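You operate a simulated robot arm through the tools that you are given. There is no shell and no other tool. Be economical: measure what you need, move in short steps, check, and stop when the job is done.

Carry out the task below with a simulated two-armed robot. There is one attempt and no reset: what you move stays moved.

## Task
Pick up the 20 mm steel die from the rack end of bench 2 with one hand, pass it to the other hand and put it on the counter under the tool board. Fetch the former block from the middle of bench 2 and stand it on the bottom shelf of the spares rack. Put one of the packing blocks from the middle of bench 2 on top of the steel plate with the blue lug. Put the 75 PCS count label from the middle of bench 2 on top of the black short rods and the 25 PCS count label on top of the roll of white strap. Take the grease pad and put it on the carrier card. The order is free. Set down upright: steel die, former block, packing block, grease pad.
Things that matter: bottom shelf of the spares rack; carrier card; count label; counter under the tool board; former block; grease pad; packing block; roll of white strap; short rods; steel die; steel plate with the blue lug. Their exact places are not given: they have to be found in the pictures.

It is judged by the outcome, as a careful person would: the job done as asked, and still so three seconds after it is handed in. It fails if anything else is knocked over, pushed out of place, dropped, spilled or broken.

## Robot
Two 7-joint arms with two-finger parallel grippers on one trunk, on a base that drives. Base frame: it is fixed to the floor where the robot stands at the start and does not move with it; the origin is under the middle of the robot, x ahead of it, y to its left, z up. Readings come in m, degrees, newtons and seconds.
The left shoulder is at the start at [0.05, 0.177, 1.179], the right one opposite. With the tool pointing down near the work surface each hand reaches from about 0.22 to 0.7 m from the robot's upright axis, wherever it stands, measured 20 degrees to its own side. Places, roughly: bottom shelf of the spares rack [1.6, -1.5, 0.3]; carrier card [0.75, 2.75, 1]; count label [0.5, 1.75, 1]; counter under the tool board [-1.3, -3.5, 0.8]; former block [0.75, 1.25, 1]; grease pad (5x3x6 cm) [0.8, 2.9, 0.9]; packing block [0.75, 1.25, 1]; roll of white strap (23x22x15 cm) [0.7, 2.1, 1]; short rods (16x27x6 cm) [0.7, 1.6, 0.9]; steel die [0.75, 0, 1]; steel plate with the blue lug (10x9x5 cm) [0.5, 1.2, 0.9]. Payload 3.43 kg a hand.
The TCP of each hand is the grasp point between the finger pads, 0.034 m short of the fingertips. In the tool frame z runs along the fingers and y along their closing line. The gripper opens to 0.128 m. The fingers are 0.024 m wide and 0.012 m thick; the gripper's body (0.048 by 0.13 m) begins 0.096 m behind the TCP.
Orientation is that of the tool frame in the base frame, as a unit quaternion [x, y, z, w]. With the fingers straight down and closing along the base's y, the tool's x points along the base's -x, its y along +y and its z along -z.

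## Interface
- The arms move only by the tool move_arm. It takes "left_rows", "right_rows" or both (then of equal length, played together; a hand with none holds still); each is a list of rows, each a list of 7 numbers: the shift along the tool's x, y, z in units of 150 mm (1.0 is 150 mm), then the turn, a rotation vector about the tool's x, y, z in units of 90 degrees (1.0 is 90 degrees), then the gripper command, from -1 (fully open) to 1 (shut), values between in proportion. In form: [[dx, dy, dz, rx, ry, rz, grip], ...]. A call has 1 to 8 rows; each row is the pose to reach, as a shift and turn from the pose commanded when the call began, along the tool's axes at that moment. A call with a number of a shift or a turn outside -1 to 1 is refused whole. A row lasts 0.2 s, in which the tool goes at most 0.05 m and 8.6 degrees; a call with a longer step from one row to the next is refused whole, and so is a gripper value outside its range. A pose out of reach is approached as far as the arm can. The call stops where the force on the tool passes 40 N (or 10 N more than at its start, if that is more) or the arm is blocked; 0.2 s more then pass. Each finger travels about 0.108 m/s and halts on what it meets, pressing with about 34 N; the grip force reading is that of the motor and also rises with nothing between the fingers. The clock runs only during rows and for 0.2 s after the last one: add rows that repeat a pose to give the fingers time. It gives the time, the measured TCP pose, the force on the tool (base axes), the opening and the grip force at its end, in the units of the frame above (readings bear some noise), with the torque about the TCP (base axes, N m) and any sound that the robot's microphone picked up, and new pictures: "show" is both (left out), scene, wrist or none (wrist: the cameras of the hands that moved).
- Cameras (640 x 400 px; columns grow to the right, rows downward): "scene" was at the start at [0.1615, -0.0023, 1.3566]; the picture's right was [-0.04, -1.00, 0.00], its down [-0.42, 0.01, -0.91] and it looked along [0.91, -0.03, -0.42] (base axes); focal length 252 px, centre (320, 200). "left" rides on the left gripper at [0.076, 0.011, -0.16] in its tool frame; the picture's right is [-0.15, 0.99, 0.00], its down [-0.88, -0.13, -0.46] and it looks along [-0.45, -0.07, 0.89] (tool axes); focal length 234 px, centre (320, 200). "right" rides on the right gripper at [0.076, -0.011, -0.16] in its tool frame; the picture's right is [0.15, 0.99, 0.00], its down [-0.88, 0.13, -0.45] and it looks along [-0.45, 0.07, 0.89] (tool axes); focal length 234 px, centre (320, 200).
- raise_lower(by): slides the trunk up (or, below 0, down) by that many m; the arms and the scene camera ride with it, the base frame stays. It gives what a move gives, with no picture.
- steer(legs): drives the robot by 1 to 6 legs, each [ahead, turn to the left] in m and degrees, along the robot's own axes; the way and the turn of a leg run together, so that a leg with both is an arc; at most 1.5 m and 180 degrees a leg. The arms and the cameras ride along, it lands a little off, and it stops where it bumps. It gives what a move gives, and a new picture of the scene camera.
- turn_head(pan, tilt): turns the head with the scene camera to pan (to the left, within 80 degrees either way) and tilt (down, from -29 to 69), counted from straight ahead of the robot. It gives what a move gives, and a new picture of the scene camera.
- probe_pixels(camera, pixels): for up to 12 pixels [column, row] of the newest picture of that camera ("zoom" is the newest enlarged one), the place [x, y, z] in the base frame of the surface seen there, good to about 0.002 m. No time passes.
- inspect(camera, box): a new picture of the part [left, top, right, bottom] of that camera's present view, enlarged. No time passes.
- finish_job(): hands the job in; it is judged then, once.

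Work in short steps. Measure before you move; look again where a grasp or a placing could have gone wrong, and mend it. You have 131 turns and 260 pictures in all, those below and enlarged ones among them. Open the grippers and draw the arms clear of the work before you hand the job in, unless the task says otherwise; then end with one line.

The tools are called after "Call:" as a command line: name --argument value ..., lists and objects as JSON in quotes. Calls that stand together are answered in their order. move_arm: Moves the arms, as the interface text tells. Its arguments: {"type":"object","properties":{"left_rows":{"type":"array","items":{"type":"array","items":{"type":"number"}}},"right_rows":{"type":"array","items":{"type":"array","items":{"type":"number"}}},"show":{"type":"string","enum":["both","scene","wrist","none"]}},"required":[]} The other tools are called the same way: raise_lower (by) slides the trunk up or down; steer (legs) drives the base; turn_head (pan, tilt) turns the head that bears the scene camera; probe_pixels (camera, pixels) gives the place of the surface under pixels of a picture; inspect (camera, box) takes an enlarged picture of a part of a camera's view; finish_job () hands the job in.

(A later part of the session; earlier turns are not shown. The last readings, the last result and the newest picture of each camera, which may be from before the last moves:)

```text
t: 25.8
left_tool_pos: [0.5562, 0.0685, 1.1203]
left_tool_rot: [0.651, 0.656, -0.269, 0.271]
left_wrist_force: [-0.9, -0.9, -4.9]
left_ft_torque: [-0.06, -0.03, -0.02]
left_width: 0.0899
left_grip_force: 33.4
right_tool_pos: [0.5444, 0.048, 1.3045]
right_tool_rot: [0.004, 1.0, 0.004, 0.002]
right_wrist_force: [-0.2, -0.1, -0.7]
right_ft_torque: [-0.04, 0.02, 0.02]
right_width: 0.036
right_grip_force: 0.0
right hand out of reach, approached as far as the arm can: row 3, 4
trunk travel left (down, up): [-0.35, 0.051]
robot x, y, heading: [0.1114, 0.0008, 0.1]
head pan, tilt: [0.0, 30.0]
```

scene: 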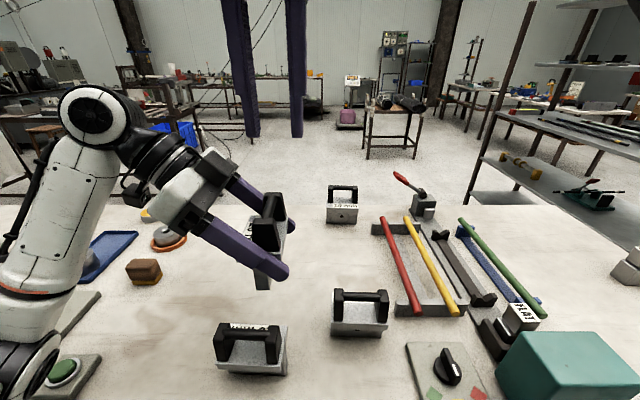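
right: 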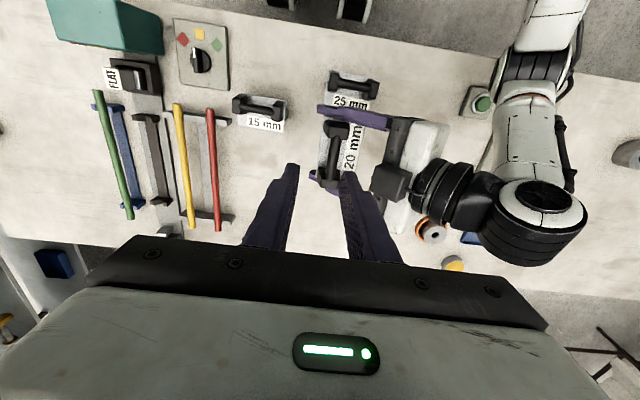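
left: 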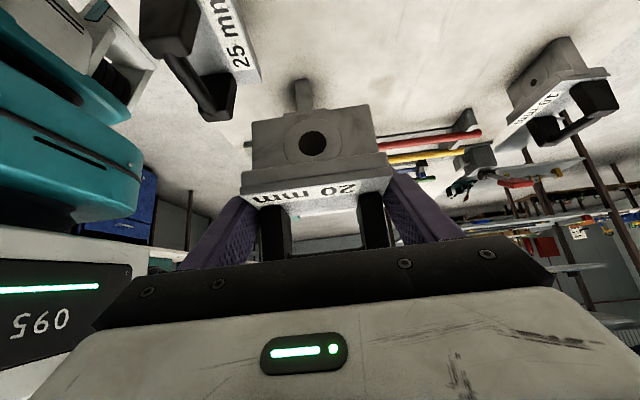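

The right hand is at its height limit there, so I shift the die 60 mm right and 30 mm back, with the right hand above it.

Call:
move_arm --left_rows '[[-0.14, -0.1, 0.14, 0, 0, 0, 1], [-0.283, -0.2, 0.283, 0, 0, 0, 1], [-0.283, -0.2, 0.283, 0, 0, 0, 1]]' --right_rows '[[0.06, -0.14, 0, 0, 0, 0, 0.44], [0.12, -0.273, 0, 0, 0, 0, 0.44], [0.12, -0.273, 0.1, 0, 0, 0, 0.44]]' --show "both"

Call:
inspect --camera "scene" --box '[210, 80, 390, 300]'

```text
t: 26.6
left_tool_pos: [0.5287, 0.0081, 1.1196]
left_tool_rot: [0.65, 0.656, -0.271, 0.271]
left_wrist_force: [-0.8, 0.4, -4.3]
left_ft_torque: [-0.05, 0.02, 0.02]
left_width: 0.0899
left_grip_force: 34.3
right_tool_pos: [0.5255, 0.0103, 1.286]
right_tool_rot: [0.002, 1.0, 0.0, -0.002]
right_wrist_force: [0.3, 0.0, 0.0]
right_ft_torque: [-0.02, 0.01, 0.05]
right_width: 0.0356
right_grip_force: 0.1
trunk travel left (down, up): [-0.35, 0.051]
robot x, y, heading: [0.1121, -0.0022, 0.4]
head pan, tilt: [0.0, 30.0]
```

scene: 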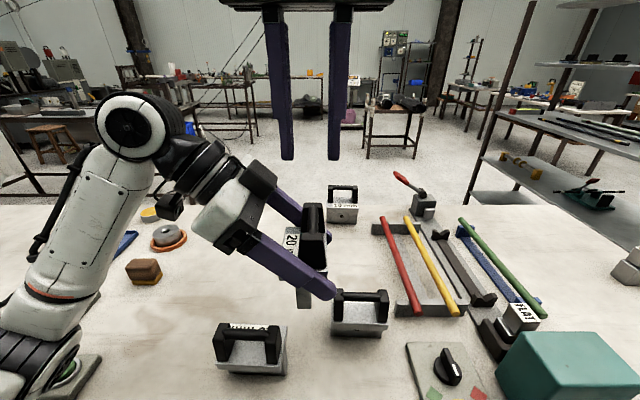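
right: 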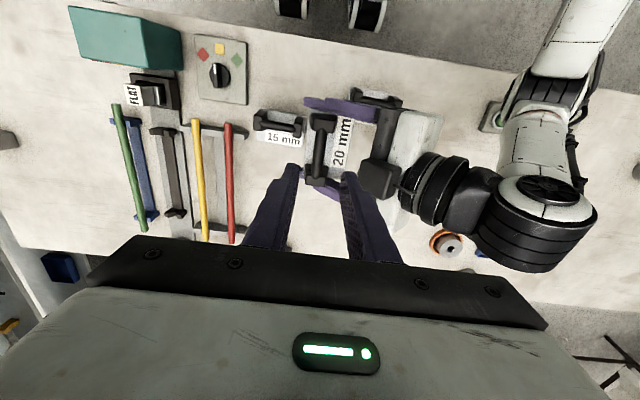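
left: 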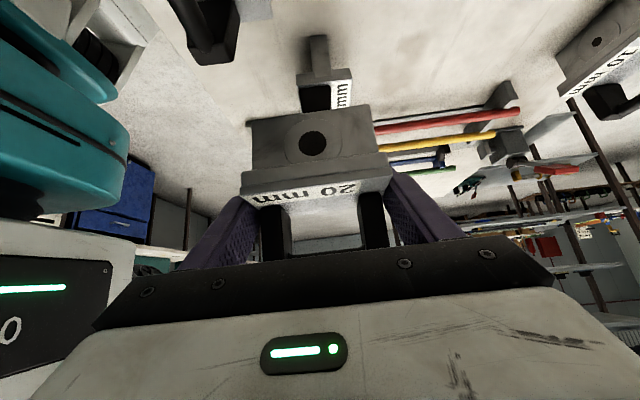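

```text
1.82 times, centred on (300, 190) of scene
```

zoom: 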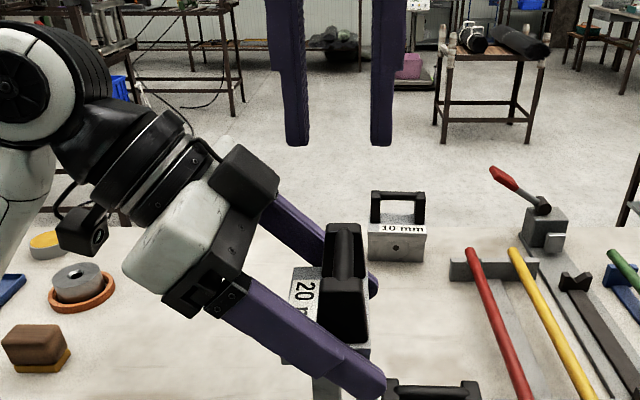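

I probe the bar's new place.

Call:
probe_pixels --camera "right" --pixels '[[321, 125], [318, 145], [317, 160], [315, 172]]'

Call:
probe_pixels --camera "scene" --pixels '[[313, 212], [314, 220], [313, 228], [313, 206]]'

```text
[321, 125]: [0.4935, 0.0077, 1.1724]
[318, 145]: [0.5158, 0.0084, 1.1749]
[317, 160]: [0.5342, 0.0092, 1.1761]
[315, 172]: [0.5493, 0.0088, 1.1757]
```

```text
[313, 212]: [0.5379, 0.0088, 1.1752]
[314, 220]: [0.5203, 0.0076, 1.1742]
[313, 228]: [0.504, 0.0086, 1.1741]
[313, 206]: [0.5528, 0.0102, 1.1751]
```

Bar centre (0.527,0.009), right under the right hand. I descend 120 mm in small rows.

Call:
move_arm --right_rows '[[0, 0, 0.25, 0, 0, 0, 0.44], [0, 0, 0.45, 0, 0, 0, 0.44], [0, 0, 0.6, 0, 0, 0, 0.44], [0, 0, 0.7, 0, 0, 0, 0.44], [0, 0, 0.79, 0, 0, 0, 0.44], [0, 0, 0.79, 0, 0, 0, 0.44]]' --show "both"

Call:
inspect --camera "scene" --box '[230, 100, 390, 310]'

```text
t: 28.0
left_tool_pos: [0.528, 0.0099, 1.1202]
left_tool_rot: [0.65, 0.657, -0.269, 0.271]
left_wrist_force: [0.1, 0.2, -4.1]
left_ft_torque: [-0.03, 0.03, 0.02]
left_width: 0.0898
left_grip_force: 33.6
right_tool_pos: [0.5234, 0.0111, 1.1677]
right_tool_rot: [0.001, 1.0, 0.0, -0.001]
right_wrist_force: [0.3, 0.1, 0.7]
right_ft_torque: [0.01, -0.02, 0.0]
right_width: 0.0357
right_grip_force: 0.0
trunk travel left (down, up): [-0.35, 0.051]
robot x, y, heading: [0.1093, -0.0014, 0.1]
head pan, tilt: [0.0, 30.0]
```

scene: 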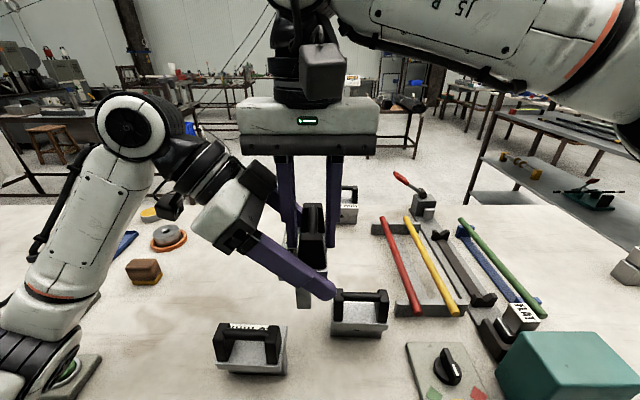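
right: 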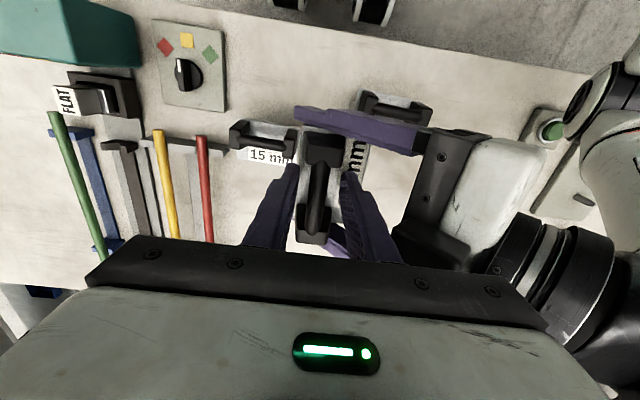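

```text
1.90 times, centred on (310, 205) of scene
```

zoom: 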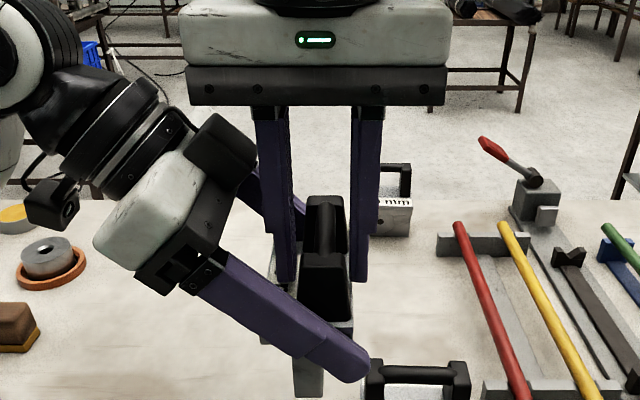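

The fingers straddle the bar. I close the right hand.

Call:
move_arm --right_rows '[[0, 0, 0, 0, 0, 0, 0.7], [0, 0, 0, 0, 0, 0, 1], [0, 0, 0, 0, 0, 0, 1], [0, 0, 0, 0, 0, 0, 1]]' --show "none"

```text
t: 29.0
left_tool_pos: [0.5296, 0.0113, 1.1186]
left_tool_rot: [0.65, 0.657, -0.27, 0.27]
left_wrist_force: [-1.0, 18.0, -3.0]
left_ft_torque: [-0.85, 0.09, -0.4]
left_width: 0.0898
left_grip_force: 34.5
right_tool_pos: [0.5256, 0.009, 1.1679]
right_tool_rot: [0.001, 1.0, -0.002, -0.002]
right_wrist_force: [0.9, -17.2, -0.6]
right_ft_torque: [0.0, -0.14, 0.36]
right_width: 0.0133
right_grip_force: 33.9
trunk travel left (down, up): [-0.35, 0.051]
robot x, y, heading: [0.1106, 0.0004, -0.1]
head pan, tilt: [0.0, 30.0]
```

Bar gripped (13 mm) by the right hand. I open the left hand and draw it back along its fingers.

Call:
move_arm --left_rows '[[0, 0, 0, 0, 0, 0, 0], [0, 0, 0, 0, 0, 0, -1], [0, 0, 0, 0, 0, 0, -1]]' --show "none"

Call:
move_arm --left_rows '[[0, 0, -0.2, 0, 0, 0, -1], [0, 0, -0.4, 0, 0, 0, -1], [0, 0, -0.7, 0, 0, 0, -1], [0, 0, -1.0, 0, 0, 0, -1], [0, 0, -1.0, 0, 0, 0, -1]]' --show "scene"

```text
t: 29.8
left_tool_pos: [0.5271, 0.0079, 1.1199]
left_tool_rot: [0.65, 0.656, -0.271, 0.272]
left_wrist_force: [-1.4, -0.5, 0.4]
left_ft_torque: [0.01, -0.02, -0.02]
left_width: 0.1281
left_grip_force: 0.1
right_tool_pos: [0.5248, 0.0114, 1.1675]
right_tool_rot: [0.001, 1.0, 0.0, -0.002]
right_wrist_force: [-0.1, -0.4, 0.2]
right_ft_torque: [-0.06, 0.04, 0.02]
right_width: 0.0132
right_grip_force: 34.3
trunk travel left (down, up): [-0.35, 0.051]
robot x, y, heading: [0.1075, 0.0007, 0.4]
head pan, tilt: [0.0, 30.0]
```

```text
t: 31.0
left_tool_pos: [0.5253, 0.1149, 1.2262]
left_tool_rot: [0.651, 0.656, -0.27, 0.271]
left_wrist_force: [-0.7, -0.6, 0.7]
left_ft_torque: [-0.04, 0.0, 0.01]
left_width: 0.1282
left_grip_force: 0.0
right_tool_pos: [0.5249, 0.0119, 1.1691]
right_tool_rot: [0.001, 1.0, 0.0, -0.002]
right_wrist_force: [-0.4, -0.6, -0.1]
right_ft_torque: [-0.05, 0.04, -0.01]
right_width: 0.0132
right_grip_force: 34.6
trunk travel left (down, up): [-0.35, 0.051]
robot x, y, heading: [0.1095, -0.0024, 0.2]
head pan, tilt: [0.0, 30.0]
```

scene: 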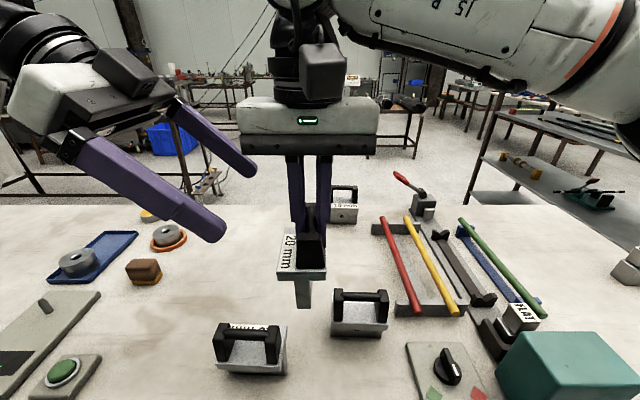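

The die hangs from the right hand. I raise it slightly and move the left hand to a tucked, tools-down pose, then look.

Call:
move_arm --left_rows '[[0, 0, -0.2, -0.06, 0, -0.06, -1], [0, 0, -0.4, -0.12, 0, -0.12, -1], [0, 0, -0.5, -0.18, 0, -0.18, -1], [0, 0, -0.5, -0.24, 0, -0.24, -1], [0, 0, -0.5, -0.3, 0, -0.3, -1], [0, 0, -0.5, -0.36, 0, -0.36, -1], [0, 0, -0.5, -0.42, 0, -0.42, -1], [0, 0, -0.5, -0.48, 0, -0.48, -1]]' --right_rows '[[0, 0, -0.05, 0, 0, 0, 1], [0, 0, -0.1, 0, 0, 0, 1], [0, 0, -0.15, 0, 0, 0, 1], [0, 0, -0.2, 0, 0, 0, 1], [0, 0, -0.25, 0, 0, 0, 1], [0, 0, -0.25, 0, 0, 0, 1], [0, 0, -0.25, 0, 0, 0, 1], [0, 0, -0.25, 0, 0, 0, 1]]' --show "scene"

Call:
inspect --camera "scene" --box '[250, 130, 370, 300]'

```text
t: 32.8
left_tool_pos: [0.5279, 0.1668, 1.2805]
left_tool_rot: [0.226, 0.896, -0.095, 0.37]
left_wrist_force: [-0.1, -0.2, -0.3]
left_ft_torque: [-0.01, -0.05, 0.02]
left_width: 0.1279
left_grip_force: 0.1
right_tool_pos: [0.5255, 0.0108, 1.2055]
right_tool_rot: [0.002, 1.0, 0.0, -0.001]
right_wrist_force: [-0.1, -0.6, -4.0]
right_ft_torque: [-0.05, 0.03, 0.01]
right_width: 0.013
right_grip_force: 34.1
trunk travel left (down, up): [-0.35, 0.051]
robot x, y, heading: [0.1127, 0.0, 0.1]
head pan, tilt: [0.0, 30.0]
```

scene: 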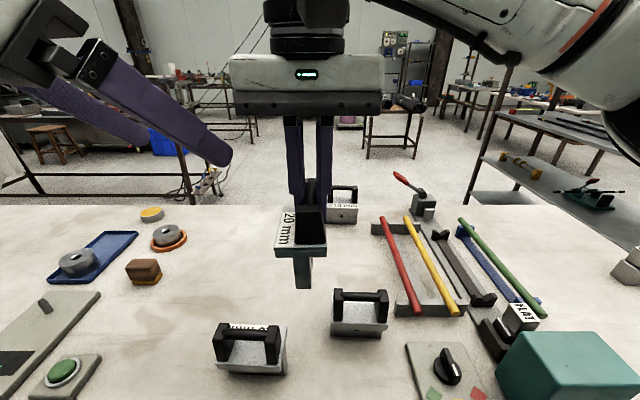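

```text
2.35 times, centred on (310, 215) of scene
```

zoom: 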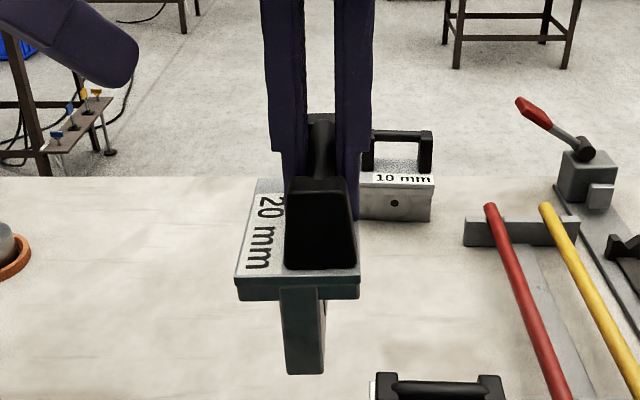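

The die hangs level and clean in the right hand. I tuck both hands closer, then back away and look toward the counter.

Call:
move_arm --left_rows '[[0, 0, -0.1, -0.06, 0.05, -0.06, -1], [0, 0, -0.2, -0.12, 0.1, -0.12, -1], [0, 0, -0.3, -0.18, 0.15, -0.18, -1], [0, 0, -0.4, -0.226, 0.2, -0.226, -1], [0, 0, -0.5, -0.226, 0.25, -0.226, -1]]' --right_rows '[[0.2, -0.2, -0.05, 0, 0, 0, 1], [0.4, -0.4, -0.1, 0, 0, 0, 1], [0.6, -0.6, -0.1, 0, 0, 0, 1], [0.75, -0.8, -0.1, 0, 0, 0, 1], [0.75, -0.9, -0.1, 0, 0, 0, 1]]' --show "none"

Call:
steer --legs '[[-0.5, 0], [0, -90]]'

```text
refused: row 1 steps farther than a row can; nothing moved
```

```text
t: 39.4
left_tool_pos: [-0.2066, -0.4114, 1.2799]
left_tool_rot: [0.79, 0.479, -0.327, 0.197]
left_wrist_force: [-0.4, -0.4, 0.7]
left_ft_torque: [0.0, 0.01, -0.02]
left_width: 0.1279
left_grip_force: 0.1
right_tool_pos: [-0.364, -0.4118, 1.2048]
right_tool_rot: [0.702, 0.712, 0.002, -0.001]
right_wrist_force: [0.3, -0.6, -5.0]
right_ft_torque: [0.0, 0.03, -0.02]
right_width: 0.0132
right_grip_force: 34.2
trunk travel left (down, up): [-0.35, 0.051]
robot x, y, heading: [-0.3846, 0.0059, -88.9]
head pan, tilt: [0.0, 30.0]
```

scene: 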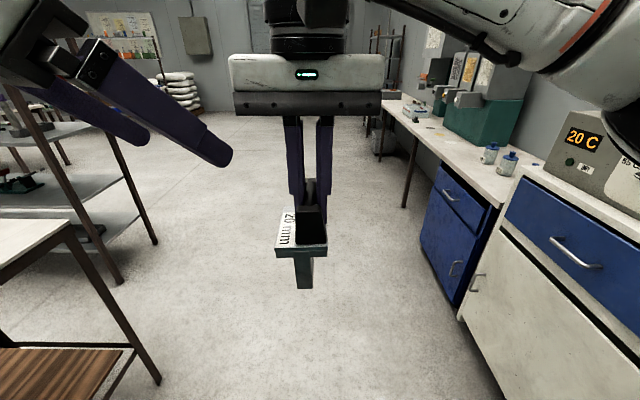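

I look closer at the right-hand counters to find the tool board.

Call:
turn_head --pan -25 --tilt 15

Call:
inspect --camera "scene" --box '[150, 0, 400, 200]'

```text
t: 40.3
left_tool_pos: [-0.2085, -0.4117, 1.2798]
left_tool_rot: [0.79, 0.479, -0.327, 0.197]
left_wrist_force: [0.5, 0.0, 0.1]
left_ft_torque: [0.01, 0.01, -0.02]
left_width: 0.1281
left_grip_force: 0.1
right_tool_pos: [-0.3646, -0.4119, 1.2048]
right_tool_rot: [0.703, 0.711, 0.001, -0.001]
right_wrist_force: [0.1, 0.4, -4.3]
right_ft_torque: [0.02, 0.06, 0.0]
right_width: 0.0133
right_grip_force: 34.4
trunk travel left (down, up): [-0.35, 0.051]
robot x, y, heading: [-0.3835, 0.0052, -89.4]
head pan, tilt: [-25.0, 15.0]
```

scene: 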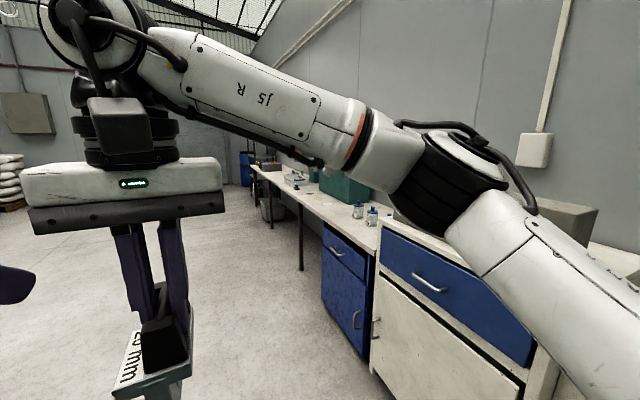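

```text
2.00 times, centred on (275, 100) of scene
```

zoom: 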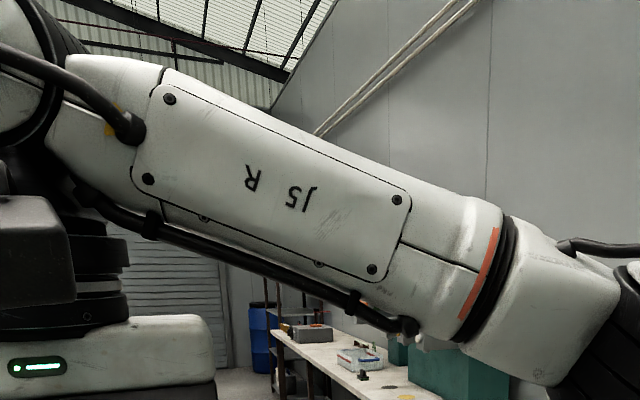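

I probe the passage and the counter edge before driving.

Call:
probe_pixels --camera "scene" --pixels '[[368, 370], [325, 260], [300, 200], [262, 180], [350, 215], [300, 268], [230, 300], [300, 182], [520, 330], [390, 240]]'

Call:
move_arm --right_rows '[[0.1, -0.2, 0, 0, 0, 0, 1], [0.2, -0.4, 0, 0, 0, 0, 1], [0.3, -0.6, 0, 0, 0, 0, 1], [0.4, -0.8, 0, 0, 0, 0, 1], [0.4, -0.8, 0, 0, 0, 0, 1]]' --show "none"

```text
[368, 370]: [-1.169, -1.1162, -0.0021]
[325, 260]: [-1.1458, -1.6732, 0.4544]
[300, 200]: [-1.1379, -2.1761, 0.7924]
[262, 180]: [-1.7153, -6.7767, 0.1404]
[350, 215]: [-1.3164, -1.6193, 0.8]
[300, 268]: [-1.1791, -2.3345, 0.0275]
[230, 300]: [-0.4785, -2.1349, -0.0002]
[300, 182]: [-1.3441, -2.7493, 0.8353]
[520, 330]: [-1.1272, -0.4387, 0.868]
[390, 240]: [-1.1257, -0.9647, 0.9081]
```

```text
t: 41.5
left_tool_pos: [-0.2074, -0.4107, 1.2803]
left_tool_rot: [0.79, 0.479, -0.328, 0.197]
left_wrist_force: [-0.8, 0.6, 0.3]
left_ft_torque: [-0.04, -0.03, 0.01]
left_width: 0.1282
left_grip_force: 0.0
right_tool_pos: [-0.4864, -0.3521, 1.2053]
right_tool_rot: [0.703, 0.712, 0.002, -0.002]
right_wrist_force: [0.6, 0.4, -3.8]
right_ft_torque: [0.01, 0.02, -0.02]
right_width: 0.0134
right_grip_force: 34.0
trunk travel left (down, up): [-0.35, 0.051]
robot x, y, heading: [-0.3814, 0.0061, -89.5]
head pan, tilt: [-25.0, 15.0]
```

Counter edge at x≈−1.14, top z≈0.80. I drive along it to about y=−3.4 and turn to face it.

Call:
steer --legs '[[1.5, 0], [1.5, 0], [0.4, 0], [0, -90]]'

Call:
turn_head --pan 0 --tilt 25

```text
t: 61.8
left_tool_pos: [-0.719, -3.573, 1.2806]
left_tool_rot: [0.901, -0.205, -0.372, -0.085]
left_wrist_force: [0.3, -0.2, 0.0]
left_ft_torque: [-0.03, -0.01, -0.01]
left_width: 0.128
left_grip_force: 0.1
right_tool_pos: [-0.6693, -3.2929, 1.2058]
right_tool_rot: [1.0, 0.021, 0.001, 0.0]
right_wrist_force: [0.1, -0.4, -5.0]
right_ft_torque: [0.05, -0.02, 0.0]
right_width: 0.0134
right_grip_force: 34.2
trunk travel left (down, up): [-0.35, 0.051]
robot x, y, heading: [-0.3106, -3.3853, -177.4]
head pan, tilt: [-25.0, 15.0]
```

scene: 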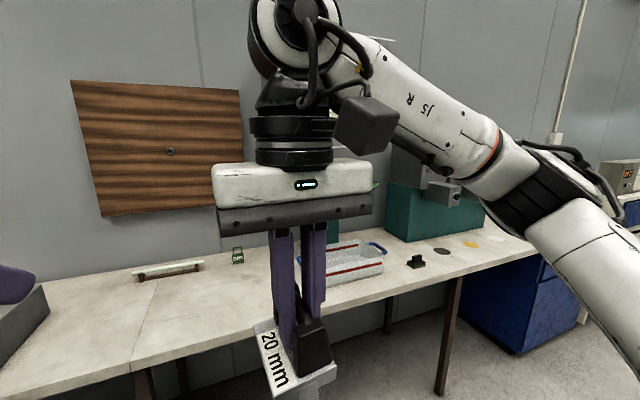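

```text
t: 62.7
left_tool_pos: [-0.7191, -3.5712, 1.2793]
left_tool_rot: [0.901, -0.206, -0.373, -0.086]
left_wrist_force: [0.7, -0.3, 0.6]
left_ft_torque: [-0.01, -0.05, 0.01]
left_width: 0.128
left_grip_force: 0.0
right_tool_pos: [-0.6679, -3.2932, 1.2058]
right_tool_rot: [1.0, 0.022, 0.002, 0.0]
right_wrist_force: [0.5, 0.5, -3.9]
right_ft_torque: [0.0, -0.04, 0.03]
right_width: 0.0134
right_grip_force: 34.1
trunk travel left (down, up): [-0.35, 0.051]
robot x, y, heading: [-0.3095, -3.3835, -177.3]
head pan, tilt: [0.0, 25.0]
```

scene: 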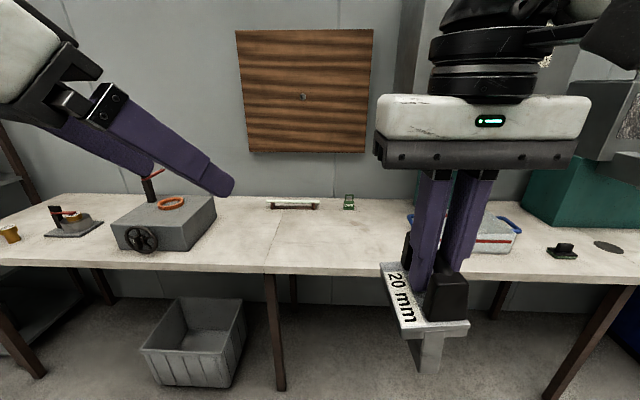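

The wooden tool board hangs over the counter at columns 237–372. I measure the counter there.

Call:
probe_pixels --camera "scene" --pixels '[[240, 150], [370, 152], [300, 95], [330, 225], [330, 265], [330, 245], [300, 225], [268, 240], [320, 205], [349, 205], [413, 225], [212, 235]]'

Call:
inspect --camera "scene" --box '[200, 170, 400, 300]'

```text
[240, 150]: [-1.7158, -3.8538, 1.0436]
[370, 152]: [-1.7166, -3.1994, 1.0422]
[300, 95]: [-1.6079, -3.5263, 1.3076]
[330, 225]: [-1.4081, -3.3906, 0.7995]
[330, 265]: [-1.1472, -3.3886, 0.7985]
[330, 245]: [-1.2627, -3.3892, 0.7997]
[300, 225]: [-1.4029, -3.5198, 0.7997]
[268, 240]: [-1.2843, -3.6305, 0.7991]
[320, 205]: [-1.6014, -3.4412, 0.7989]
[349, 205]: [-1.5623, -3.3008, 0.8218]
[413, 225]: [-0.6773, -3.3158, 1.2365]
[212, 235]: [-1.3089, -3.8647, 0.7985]
```

```text
3.08 times, centred on (300, 235) of scene
```

zoom: 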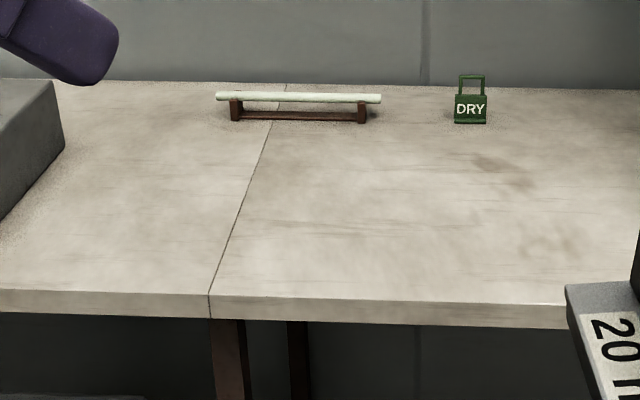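

I drive 0.48 m ahead.

Call:
steer --legs '[[0.48, 0]]'

```text
t: 65.6
left_tool_pos: [-1.1983, -3.5908, 1.2787]
left_tool_rot: [0.901, -0.208, -0.371, -0.086]
left_wrist_force: [0.1, 0.3, -0.3]
left_ft_torque: [0.0, -0.01, 0.02]
left_width: 0.128
left_grip_force: 0.1
right_tool_pos: [-1.1468, -3.3121, 1.2055]
right_tool_rot: [1.0, 0.018, 0.002, 0.0]
right_wrist_force: [0.6, -0.3, -4.1]
right_ft_torque: [0.01, -0.05, 0.02]
right_width: 0.0135
right_grip_force: 33.4
trunk travel left (down, up): [-0.35, 0.051]
robot x, y, heading: [-0.7862, -3.406, -177.8]
head pan, tilt: [0.0, 25.0]
```

scene: 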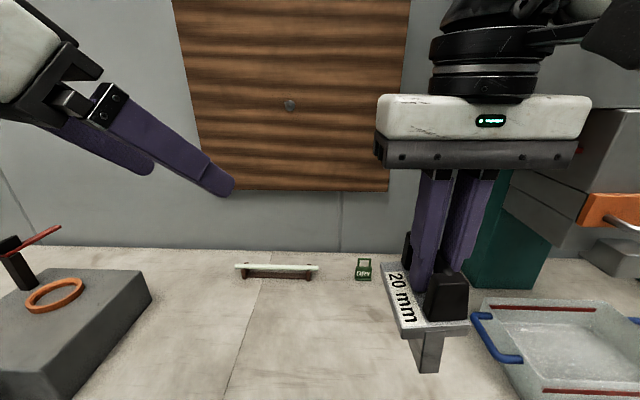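

I move the right hand over (−1.30,−3.44) and start lowering.

Call:
move_arm --right_rows '[[-0.2, 0.17, 0, 0, 0, 0, 1], [-0.4, 0.34, 0, 0, 0, 0, 1], [-0.6, 0.51, 0.1, 0, 0, 0, 1], [-0.8, 0.68, 0.25, 0, 0, 0, 1], [-1.0, 0.85, 0.45, 0, 0, 0, 1], [-1.0, 0.85, 0.7, 0, 0, 0, 1], [-1.0, 0.85, 1.0, 0, 0, 0, 1], [-1.0, 0.85, 1.0, 0, 0, 0, 1]]' --show "both"

```text
t: 67.4
left_tool_pos: [-1.1976, -3.5915, 1.2807]
left_tool_rot: [0.9, -0.209, -0.371, -0.087]
left_wrist_force: [-0.7, -0.7, -0.4]
left_ft_torque: [0.0, 0.0, -0.02]
left_width: 0.128
left_grip_force: 0.1
right_tool_pos: [-1.2897, -3.4442, 1.0553]
right_tool_rot: [1.0, 0.019, 0.001, 0.0]
right_wrist_force: [-0.1, 0.2, -4.6]
right_ft_torque: [0.02, -0.04, -0.02]
right_width: 0.0134
right_grip_force: 34.4
trunk travel left (down, up): [-0.35, 0.051]
robot x, y, heading: [-0.7861, -3.4062, -177.5]
head pan, tilt: [0.0, 25.0]
```

scene: 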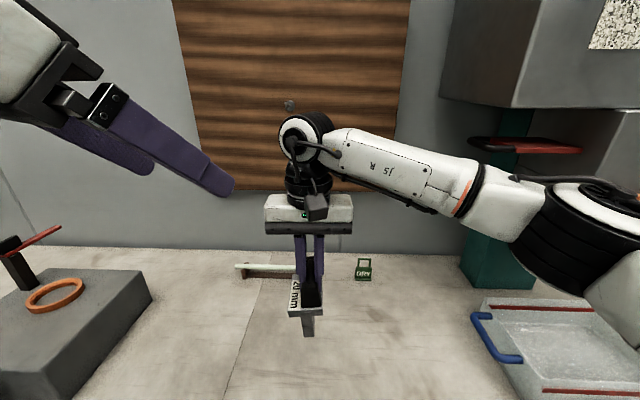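
right: 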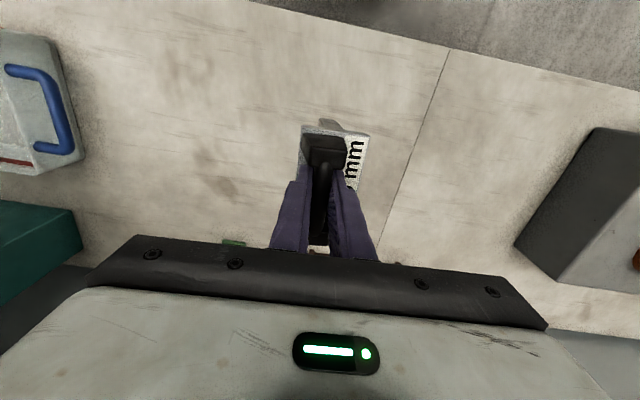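

I measure the die's lowest edge before setting down.

Call:
inspect --camera "scene" --box '[260, 220, 360, 350]'

Call:
probe_pixels --camera "scene" --pixels '[[308, 334], [308, 330], [304, 334], [312, 334], [307, 345]]'

```text
3.08 times, centred on (310, 285) of scene
```

zoom: 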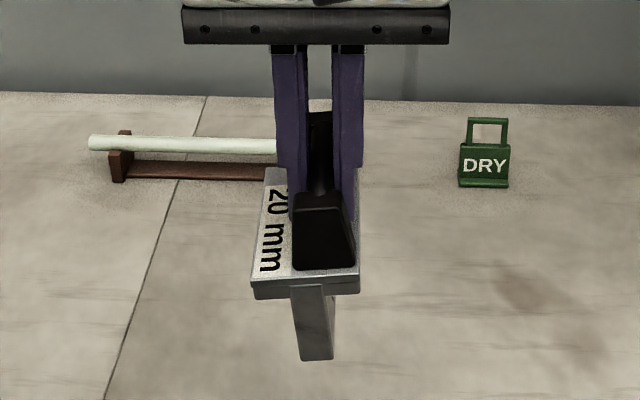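

```text
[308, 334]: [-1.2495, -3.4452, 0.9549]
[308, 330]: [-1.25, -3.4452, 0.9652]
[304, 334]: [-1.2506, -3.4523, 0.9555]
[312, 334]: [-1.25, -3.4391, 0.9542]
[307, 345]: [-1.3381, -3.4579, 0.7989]
```

Offset TCP–bottom ≈0.107 m, so 0.148 m remain. I lower gently.

Call:
move_arm --right_rows '[[0, 0, 0.3, 0, 0, 0, 1], [0, 0, 0.6, 0, 0, 0, 1], [0, 0, 0.85, 0, 0, 0, 1], [0, 0, 0.92, 0, 0, 0, 1], [0, 0, 0.96, 0, 0, 0, 1], [0, 0, 0.985, 0, 0, 0, 1], [0, 0, 0.985, 0, 0, 0, 1]]' --show "scene"

Call:
inspect --camera "scene" --box '[250, 270, 370, 380]'

```text
t: 69.0
left_tool_pos: [-1.1962, -3.5909, 1.2797]
left_tool_rot: [0.9, -0.209, -0.372, -0.087]
left_wrist_force: [0.3, -0.4, -0.5]
left_ft_torque: [0.02, -0.01, 0.0]
left_width: 0.1281
left_grip_force: 0.0
right_tool_pos: [-1.2886, -3.4447, 0.909]
right_tool_rot: [1.0, 0.019, 0.0, 0.001]
right_wrist_force: [1.5, 1.4, 7.6]
right_ft_torque: [-0.03, 0.38, 0.01]
right_width: 0.0133
right_grip_force: 34.0
trunk travel left (down, up): [-0.35, 0.051]
robot x, y, heading: [-0.7875, -3.4068, -177.8]
head pan, tilt: [0.0, 25.0]
```

scene: 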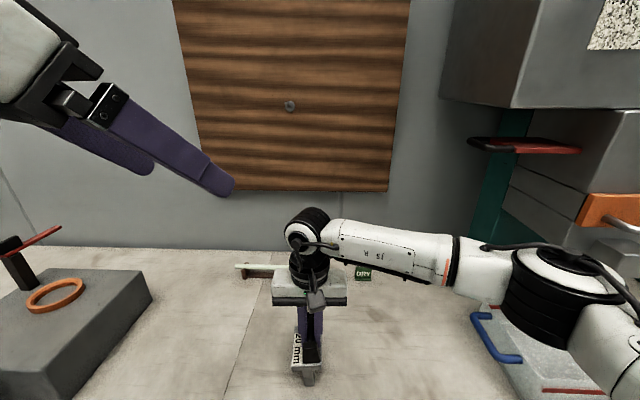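

```text
3.64 times, centred on (310, 325) of scene
```

zoom: 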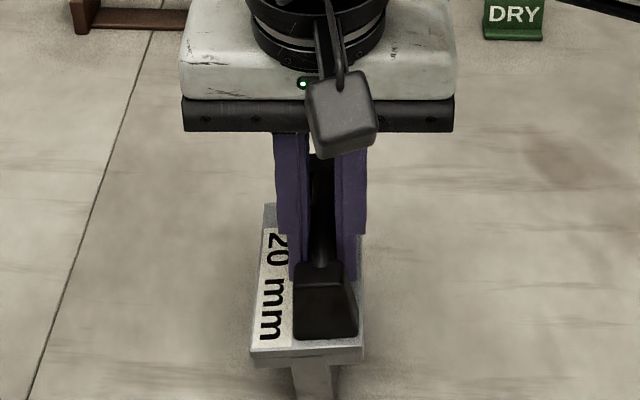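

It rests on the counter (force +7.6 N). I open the fingers part way and rise.

Call:
move_arm --right_rows '[[0, 0, 0, 0, 0, 0, 0.7], [0, 0, 0, 0, 0, 0, 0.44], [0, 0, 0, 0, 0, 0, 0.44], [0, 0, -0.2, 0, 0, 0, 0.44], [0, 0, -0.5, 0, 0, 0, 0.44], [0, 0, -0.8, 0, 0, 0, 0.44], [0, 0, -1.0, 0, 0, 0, 0.0]]' --show "both"

Call:
inspect --camera "scene" --box '[250, 270, 370, 390]'

```text
t: 70.6
left_tool_pos: [-1.1975, -3.5912, 1.2782]
left_tool_rot: [0.9, -0.209, -0.372, -0.087]
left_wrist_force: [0.3, 0.7, 0.0]
left_ft_torque: [0.01, -0.02, 0.0]
left_width: 0.128
left_grip_force: 0.1
right_tool_pos: [-1.2892, -3.4464, 1.0573]
right_tool_rot: [1.0, 0.019, 0.001, -0.002]
right_wrist_force: [-0.6, -0.3, 0.8]
right_ft_torque: [0.0, -0.02, 0.0]
right_width: 0.0638
right_grip_force: 0.0
trunk travel left (down, up): [-0.35, 0.051]
robot x, y, heading: [-0.7856, -3.4051, -177.9]
head pan, tilt: [0.0, 25.0]
```

scene: 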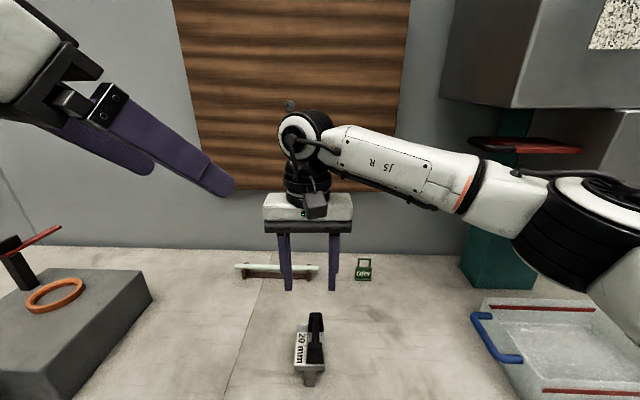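
right: 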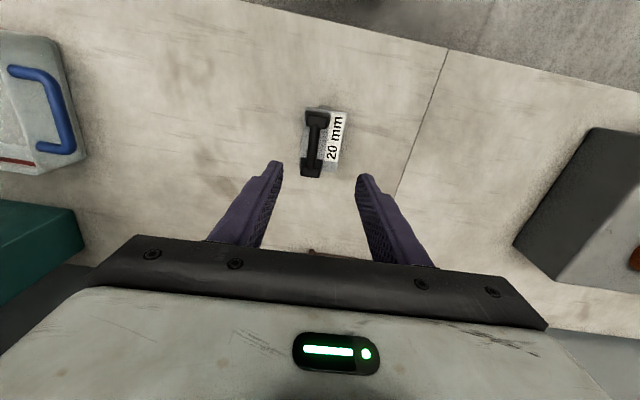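

```text
3.33 times, centred on (310, 330) of scene
```

zoom: 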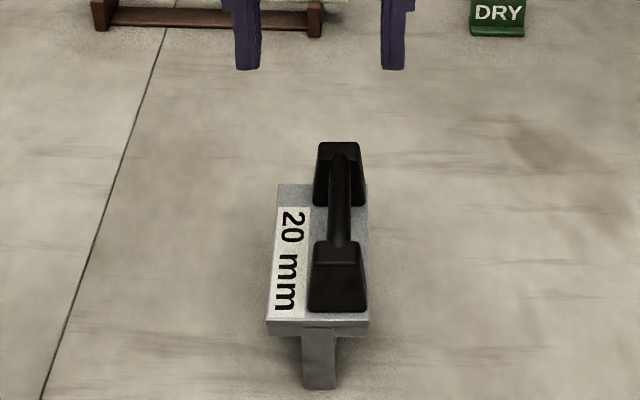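

The die stands upright under the board. I retract, back off and drive along to the middle of bench 2.

Call:
move_arm --right_rows '[[0, 0, -0.2, 0, 0, 0, -1], [0.2, 0, -0.4, 0, 0, 0, -1], [0.4, 0, -0.6, 0, 0, 0, -1], [0.6, -0.2, -0.8, 0, 0, 0, -1], [0.8, -0.4, -0.9, 0, 0, 0, -1], [0.9, -0.6, -0.9, 0, 0, 0, -1]]' --show "none"

Call:
steer --legs '[[-0.4, 0], [0, -92], [1.5, 0], [1.5, 0]]'

```text
refused: row 4 steps farther than a row can; nothing moved
```

```text
t: 90.9
left_tool_pos: [-0.6888, 0.0088, 1.2802]
left_tool_rot: [-0.491, 0.783, 0.203, 0.324]
left_wrist_force: [0.1, 0.0, 0.8]
left_ft_torque: [0.0, 0.0, 0.0]
left_width: 0.128
left_grip_force: 0.1
right_tool_pos: [-0.543, 0.1006, 1.0578]
right_tool_rot: [0.722, -0.692, 0.001, 0.001]
right_wrist_force: [-0.8, 0.3, -0.2]
right_ft_torque: [-0.01, 0.0, -0.01]
right_width: 0.064
right_grip_force: 0.0
trunk travel left (down, up): [-0.35, 0.051]
robot x, y, heading: [-0.4991, -0.4035, 92.4]
head pan, tilt: [0.0, 25.0]
```

scene: 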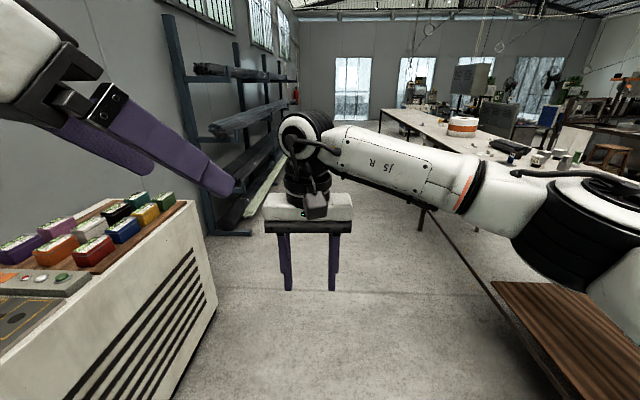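

I retract the hands properly now and probe the machine on the left.

Call:
move_arm --right_rows '[[0, 0, -0.2, 0, 0, 0, -1], [0.1, 0, -0.45, 0, 0, 0, -1], [0.25, -0.1, -0.65, 0, 0, 0, -1], [0.4, -0.2, -0.85, 0, 0, 0, -1], [0.55, -0.3, -1.0, 0, 0, 0, -1], [0.7, -0.4, -1.0, 0, 0, 0, -1]]' --left_rows '[[0, 0, -0.1, -0.05, 0.05, -0.05, -1], [0, 0, -0.2, -0.1, 0.1, -0.1, -1], [0, 0, -0.3, -0.15, 0.15, -0.15, -1], [0, 0, -0.4, -0.2, 0.2, -0.2, -1], [0, 0, -0.5, -0.226, 0.25, -0.226, -1], [0, 0, -0.6, -0.226, 0.3, -0.226, -1]]' --show "scene"

Call:
probe_pixels --camera "scene" --pixels '[[190, 210], [210, 300], [240, 233], [420, 228], [560, 395], [400, 110], [500, 160], [240, 290]]'

```text
t: 92.3
left_tool_pos: [-0.7171, -0.0504, 1.3449]
left_tool_rot: [0.702, -0.691, -0.157, -0.074]
left_wrist_force: [0.0, -0.3, -0.1]
left_ft_torque: [0.01, -0.01, 0.01]
left_width: 0.1279
left_grip_force: 0.0
right_tool_pos: [-0.4764, -0.0017, 1.2075]
right_tool_rot: [0.722, -0.692, 0.001, 0.0]
right_wrist_force: [-0.3, -0.1, -0.6]
right_ft_torque: [-0.01, 0.03, 0.0]
right_width: 0.128
right_grip_force: 0.1
trunk travel left (down, up): [-0.35, 0.051]
robot x, y, heading: [-0.5015, -0.3999, 93.0]
head pan, tilt: [0.0, 25.0]
```

scene: 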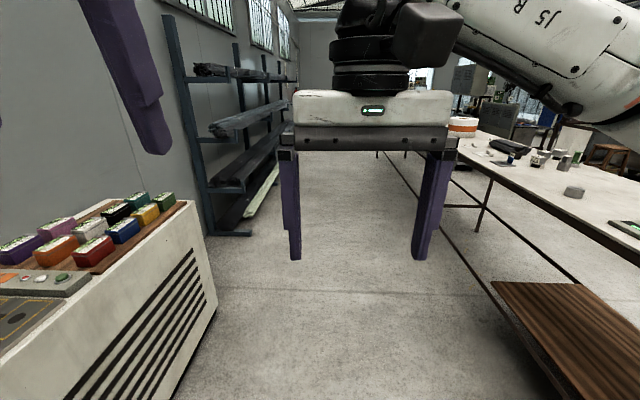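

```text
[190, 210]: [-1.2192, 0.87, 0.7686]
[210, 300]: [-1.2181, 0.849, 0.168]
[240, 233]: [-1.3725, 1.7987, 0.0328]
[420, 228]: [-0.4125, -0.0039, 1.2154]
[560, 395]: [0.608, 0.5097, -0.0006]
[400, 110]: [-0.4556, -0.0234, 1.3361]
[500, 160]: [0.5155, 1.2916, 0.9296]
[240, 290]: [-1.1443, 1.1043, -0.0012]
```

Passage is wide. I drive to about y=1.35 and face the bench.

Call:
steer --legs '[[0, -10], [1.5, 0], [0.25, 0], [0, -82.5]]'

Call:
turn_head --pan 15 --tilt 28

```text
t: 105.5
left_tool_pos: [0.0516, 1.5707, 1.344]
left_tool_rot: [0.003, 0.985, 0.058, 0.164]
left_wrist_force: [0.6, 0.0, 0.3]
left_ft_torque: [0.01, -0.02, 0.02]
left_width: 0.1277
left_grip_force: 0.1
right_tool_pos: [0.0958, 1.3299, 1.2065]
right_tool_rot: [-0.013, 1.0, -0.001, -0.001]
right_wrist_force: [-0.4, -0.6, 0.6]
right_ft_torque: [-0.01, 0.03, -0.01]
right_width: 0.1279
right_grip_force: 0.0
trunk travel left (down, up): [-0.35, 0.051]
robot x, y, heading: [-0.3062, 1.3661, 1.5]
head pan, tilt: [0.0, 25.0]
```

scene: 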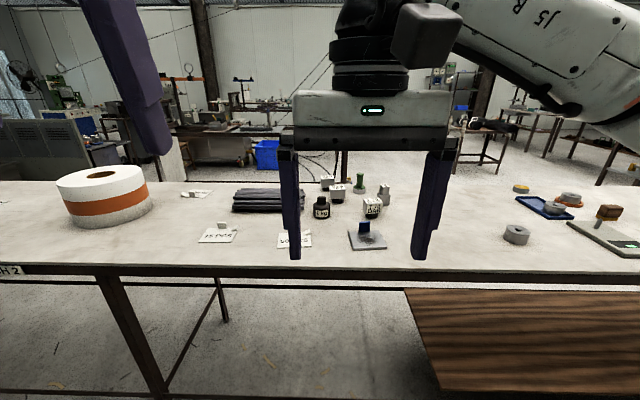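

```text
t: 106.3
left_tool_pos: [0.0508, 1.5712, 1.344]
left_tool_rot: [0.002, 0.985, 0.058, 0.164]
left_wrist_force: [0.5, 0.0, 0.3]
left_ft_torque: [0.01, -0.02, -0.01]
left_width: 0.1276
left_grip_force: 0.1
right_tool_pos: [0.0941, 1.3302, 1.2078]
right_tool_rot: [-0.012, 1.0, 0.0, -0.001]
right_wrist_force: [0.7, 0.2, -0.2]
right_ft_torque: [-0.02, -0.02, -0.01]
right_width: 0.1279
right_grip_force: 0.1
trunk travel left (down, up): [-0.35, 0.051]
robot x, y, heading: [-0.3061, 1.364, 1.5]
head pan, tilt: [15.0, 28.0]
```

scene: 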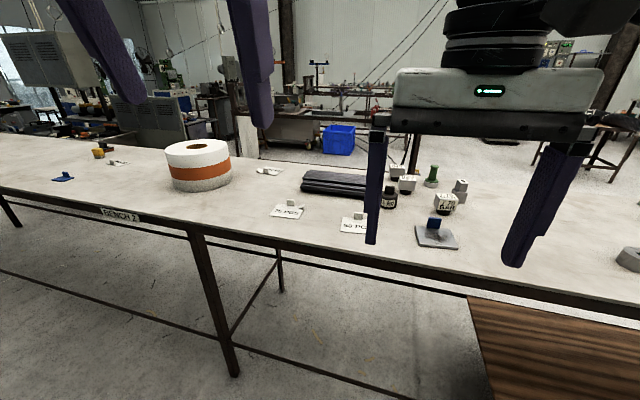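

I zoom on the middle objects and the strap roll.

Call:
inspect --camera "scene" --box '[240, 150, 400, 250]'

Call:
inspect --camera "scene" --box '[370, 150, 480, 260]'

Call:
inspect --camera "scene" --box '[30, 120, 300, 260]'

Call:
probe_pixels --camera "scene" --pixels '[[286, 213], [352, 226], [268, 171], [330, 183], [197, 145], [433, 240], [445, 203], [388, 195], [407, 183], [398, 170], [430, 175], [460, 187]]'

```text
4.00 times, centred on (320, 200) of scene
```

zoom: 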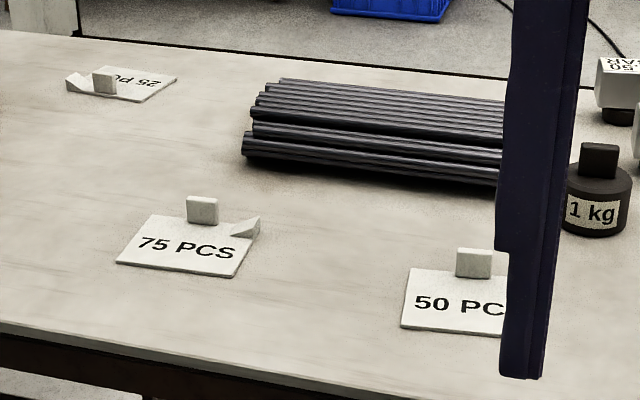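

```text
3.64 times, centred on (425, 205) of scene
```

zoom: 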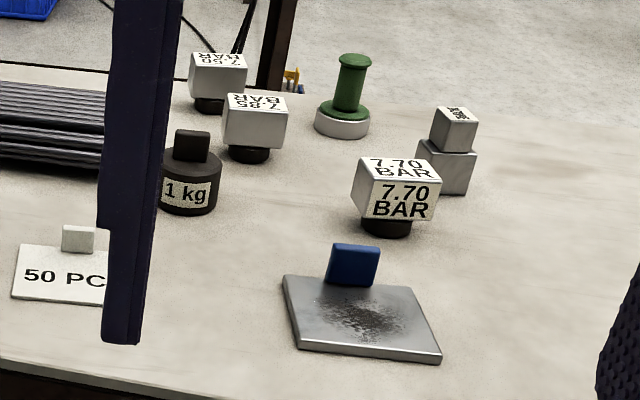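

```text
2.37 times, centred on (165, 190) of scene
```

zoom: 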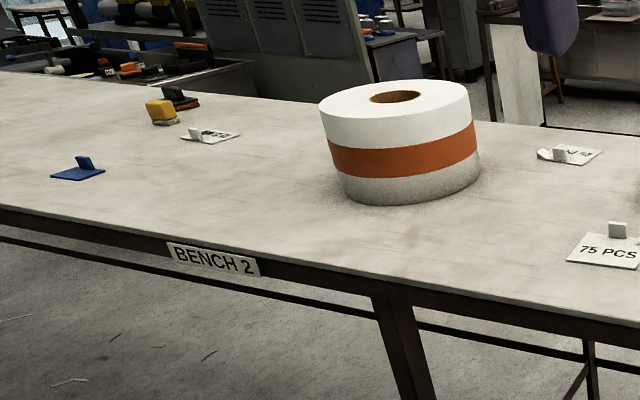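

```text
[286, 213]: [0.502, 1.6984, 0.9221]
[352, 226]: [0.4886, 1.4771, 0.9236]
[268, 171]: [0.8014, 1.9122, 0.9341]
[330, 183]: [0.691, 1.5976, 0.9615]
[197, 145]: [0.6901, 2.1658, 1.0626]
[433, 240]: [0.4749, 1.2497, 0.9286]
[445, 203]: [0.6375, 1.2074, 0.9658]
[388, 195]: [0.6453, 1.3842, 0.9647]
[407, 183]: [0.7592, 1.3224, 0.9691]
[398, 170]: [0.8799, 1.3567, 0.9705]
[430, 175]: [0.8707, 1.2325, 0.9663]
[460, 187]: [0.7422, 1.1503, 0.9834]
```

I drive ahead to the bench to look at these from close by.

Call:
steer --legs '[[0.39, -1.5]]'

Call:
turn_head --pan -5 --tilt 32

Call:
inspect --camera "scene" --box '[200, 120, 480, 320]'

```text
t: 108.7
left_tool_pos: [0.4435, 1.5723, 1.3442]
left_tool_rot: [0.009, 0.985, 0.056, 0.165]
left_wrist_force: [0.2, -0.7, -0.7]
left_ft_torque: [0.01, 0.02, 0.01]
left_width: 0.1279
left_grip_force: 0.0
right_tool_pos: [0.4842, 1.3302, 1.2066]
right_tool_rot: [-0.005, 1.0, -0.001, -0.002]
right_wrist_force: [0.2, 0.0, -0.2]
right_ft_torque: [-0.02, 0.03, 0.01]
right_width: 0.128
right_grip_force: 0.0
trunk travel left (down, up): [-0.35, 0.051]
robot x, y, heading: [0.0854, 1.3704, 0.8]
head pan, tilt: [15.0, 28.0]
```

scene: 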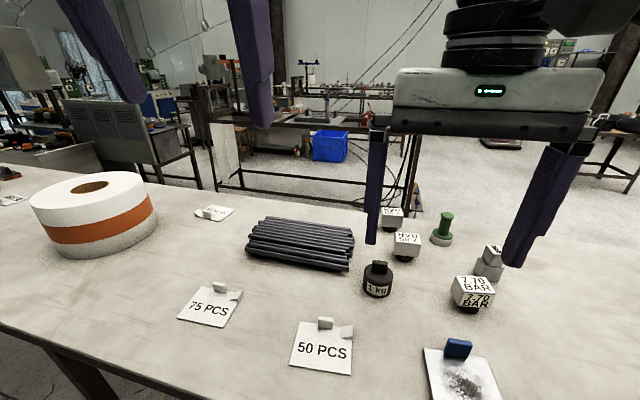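

```text
t: 109.6
left_tool_pos: [0.4443, 1.5724, 1.3428]
left_tool_rot: [0.01, 0.985, 0.056, 0.164]
left_wrist_force: [-0.5, 0.0, -0.4]
left_ft_torque: [0.0, 0.01, -0.01]
left_width: 0.1281
left_grip_force: 0.1
right_tool_pos: [0.4831, 1.331, 1.2081]
right_tool_rot: [-0.004, 1.0, -0.001, 0.0]
right_wrist_force: [-0.6, 0.5, -0.5]
right_ft_torque: [0.0, 0.03, 0.02]
right_width: 0.128
right_grip_force: 0.0
trunk travel left (down, up): [-0.35, 0.051]
robot x, y, heading: [0.0818, 1.3714, 0.6]
head pan, tilt: [-5.0, 32.0]
```

scene: 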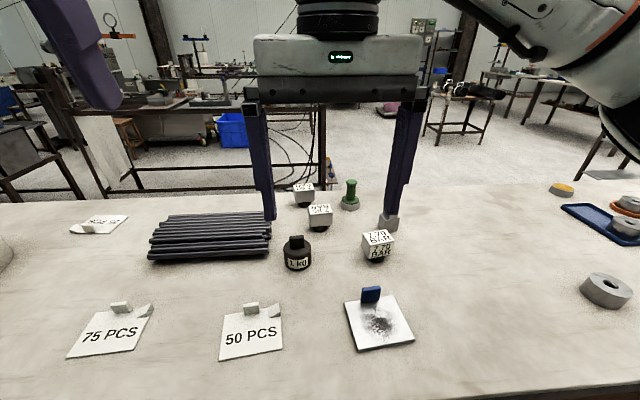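

```text
2.00 times, centred on (340, 220) of scene
```

zoom: 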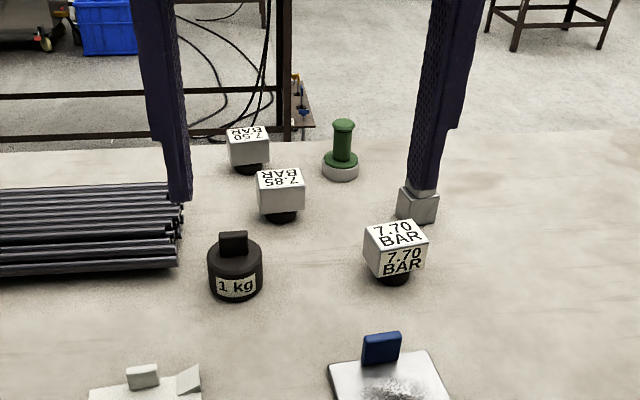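

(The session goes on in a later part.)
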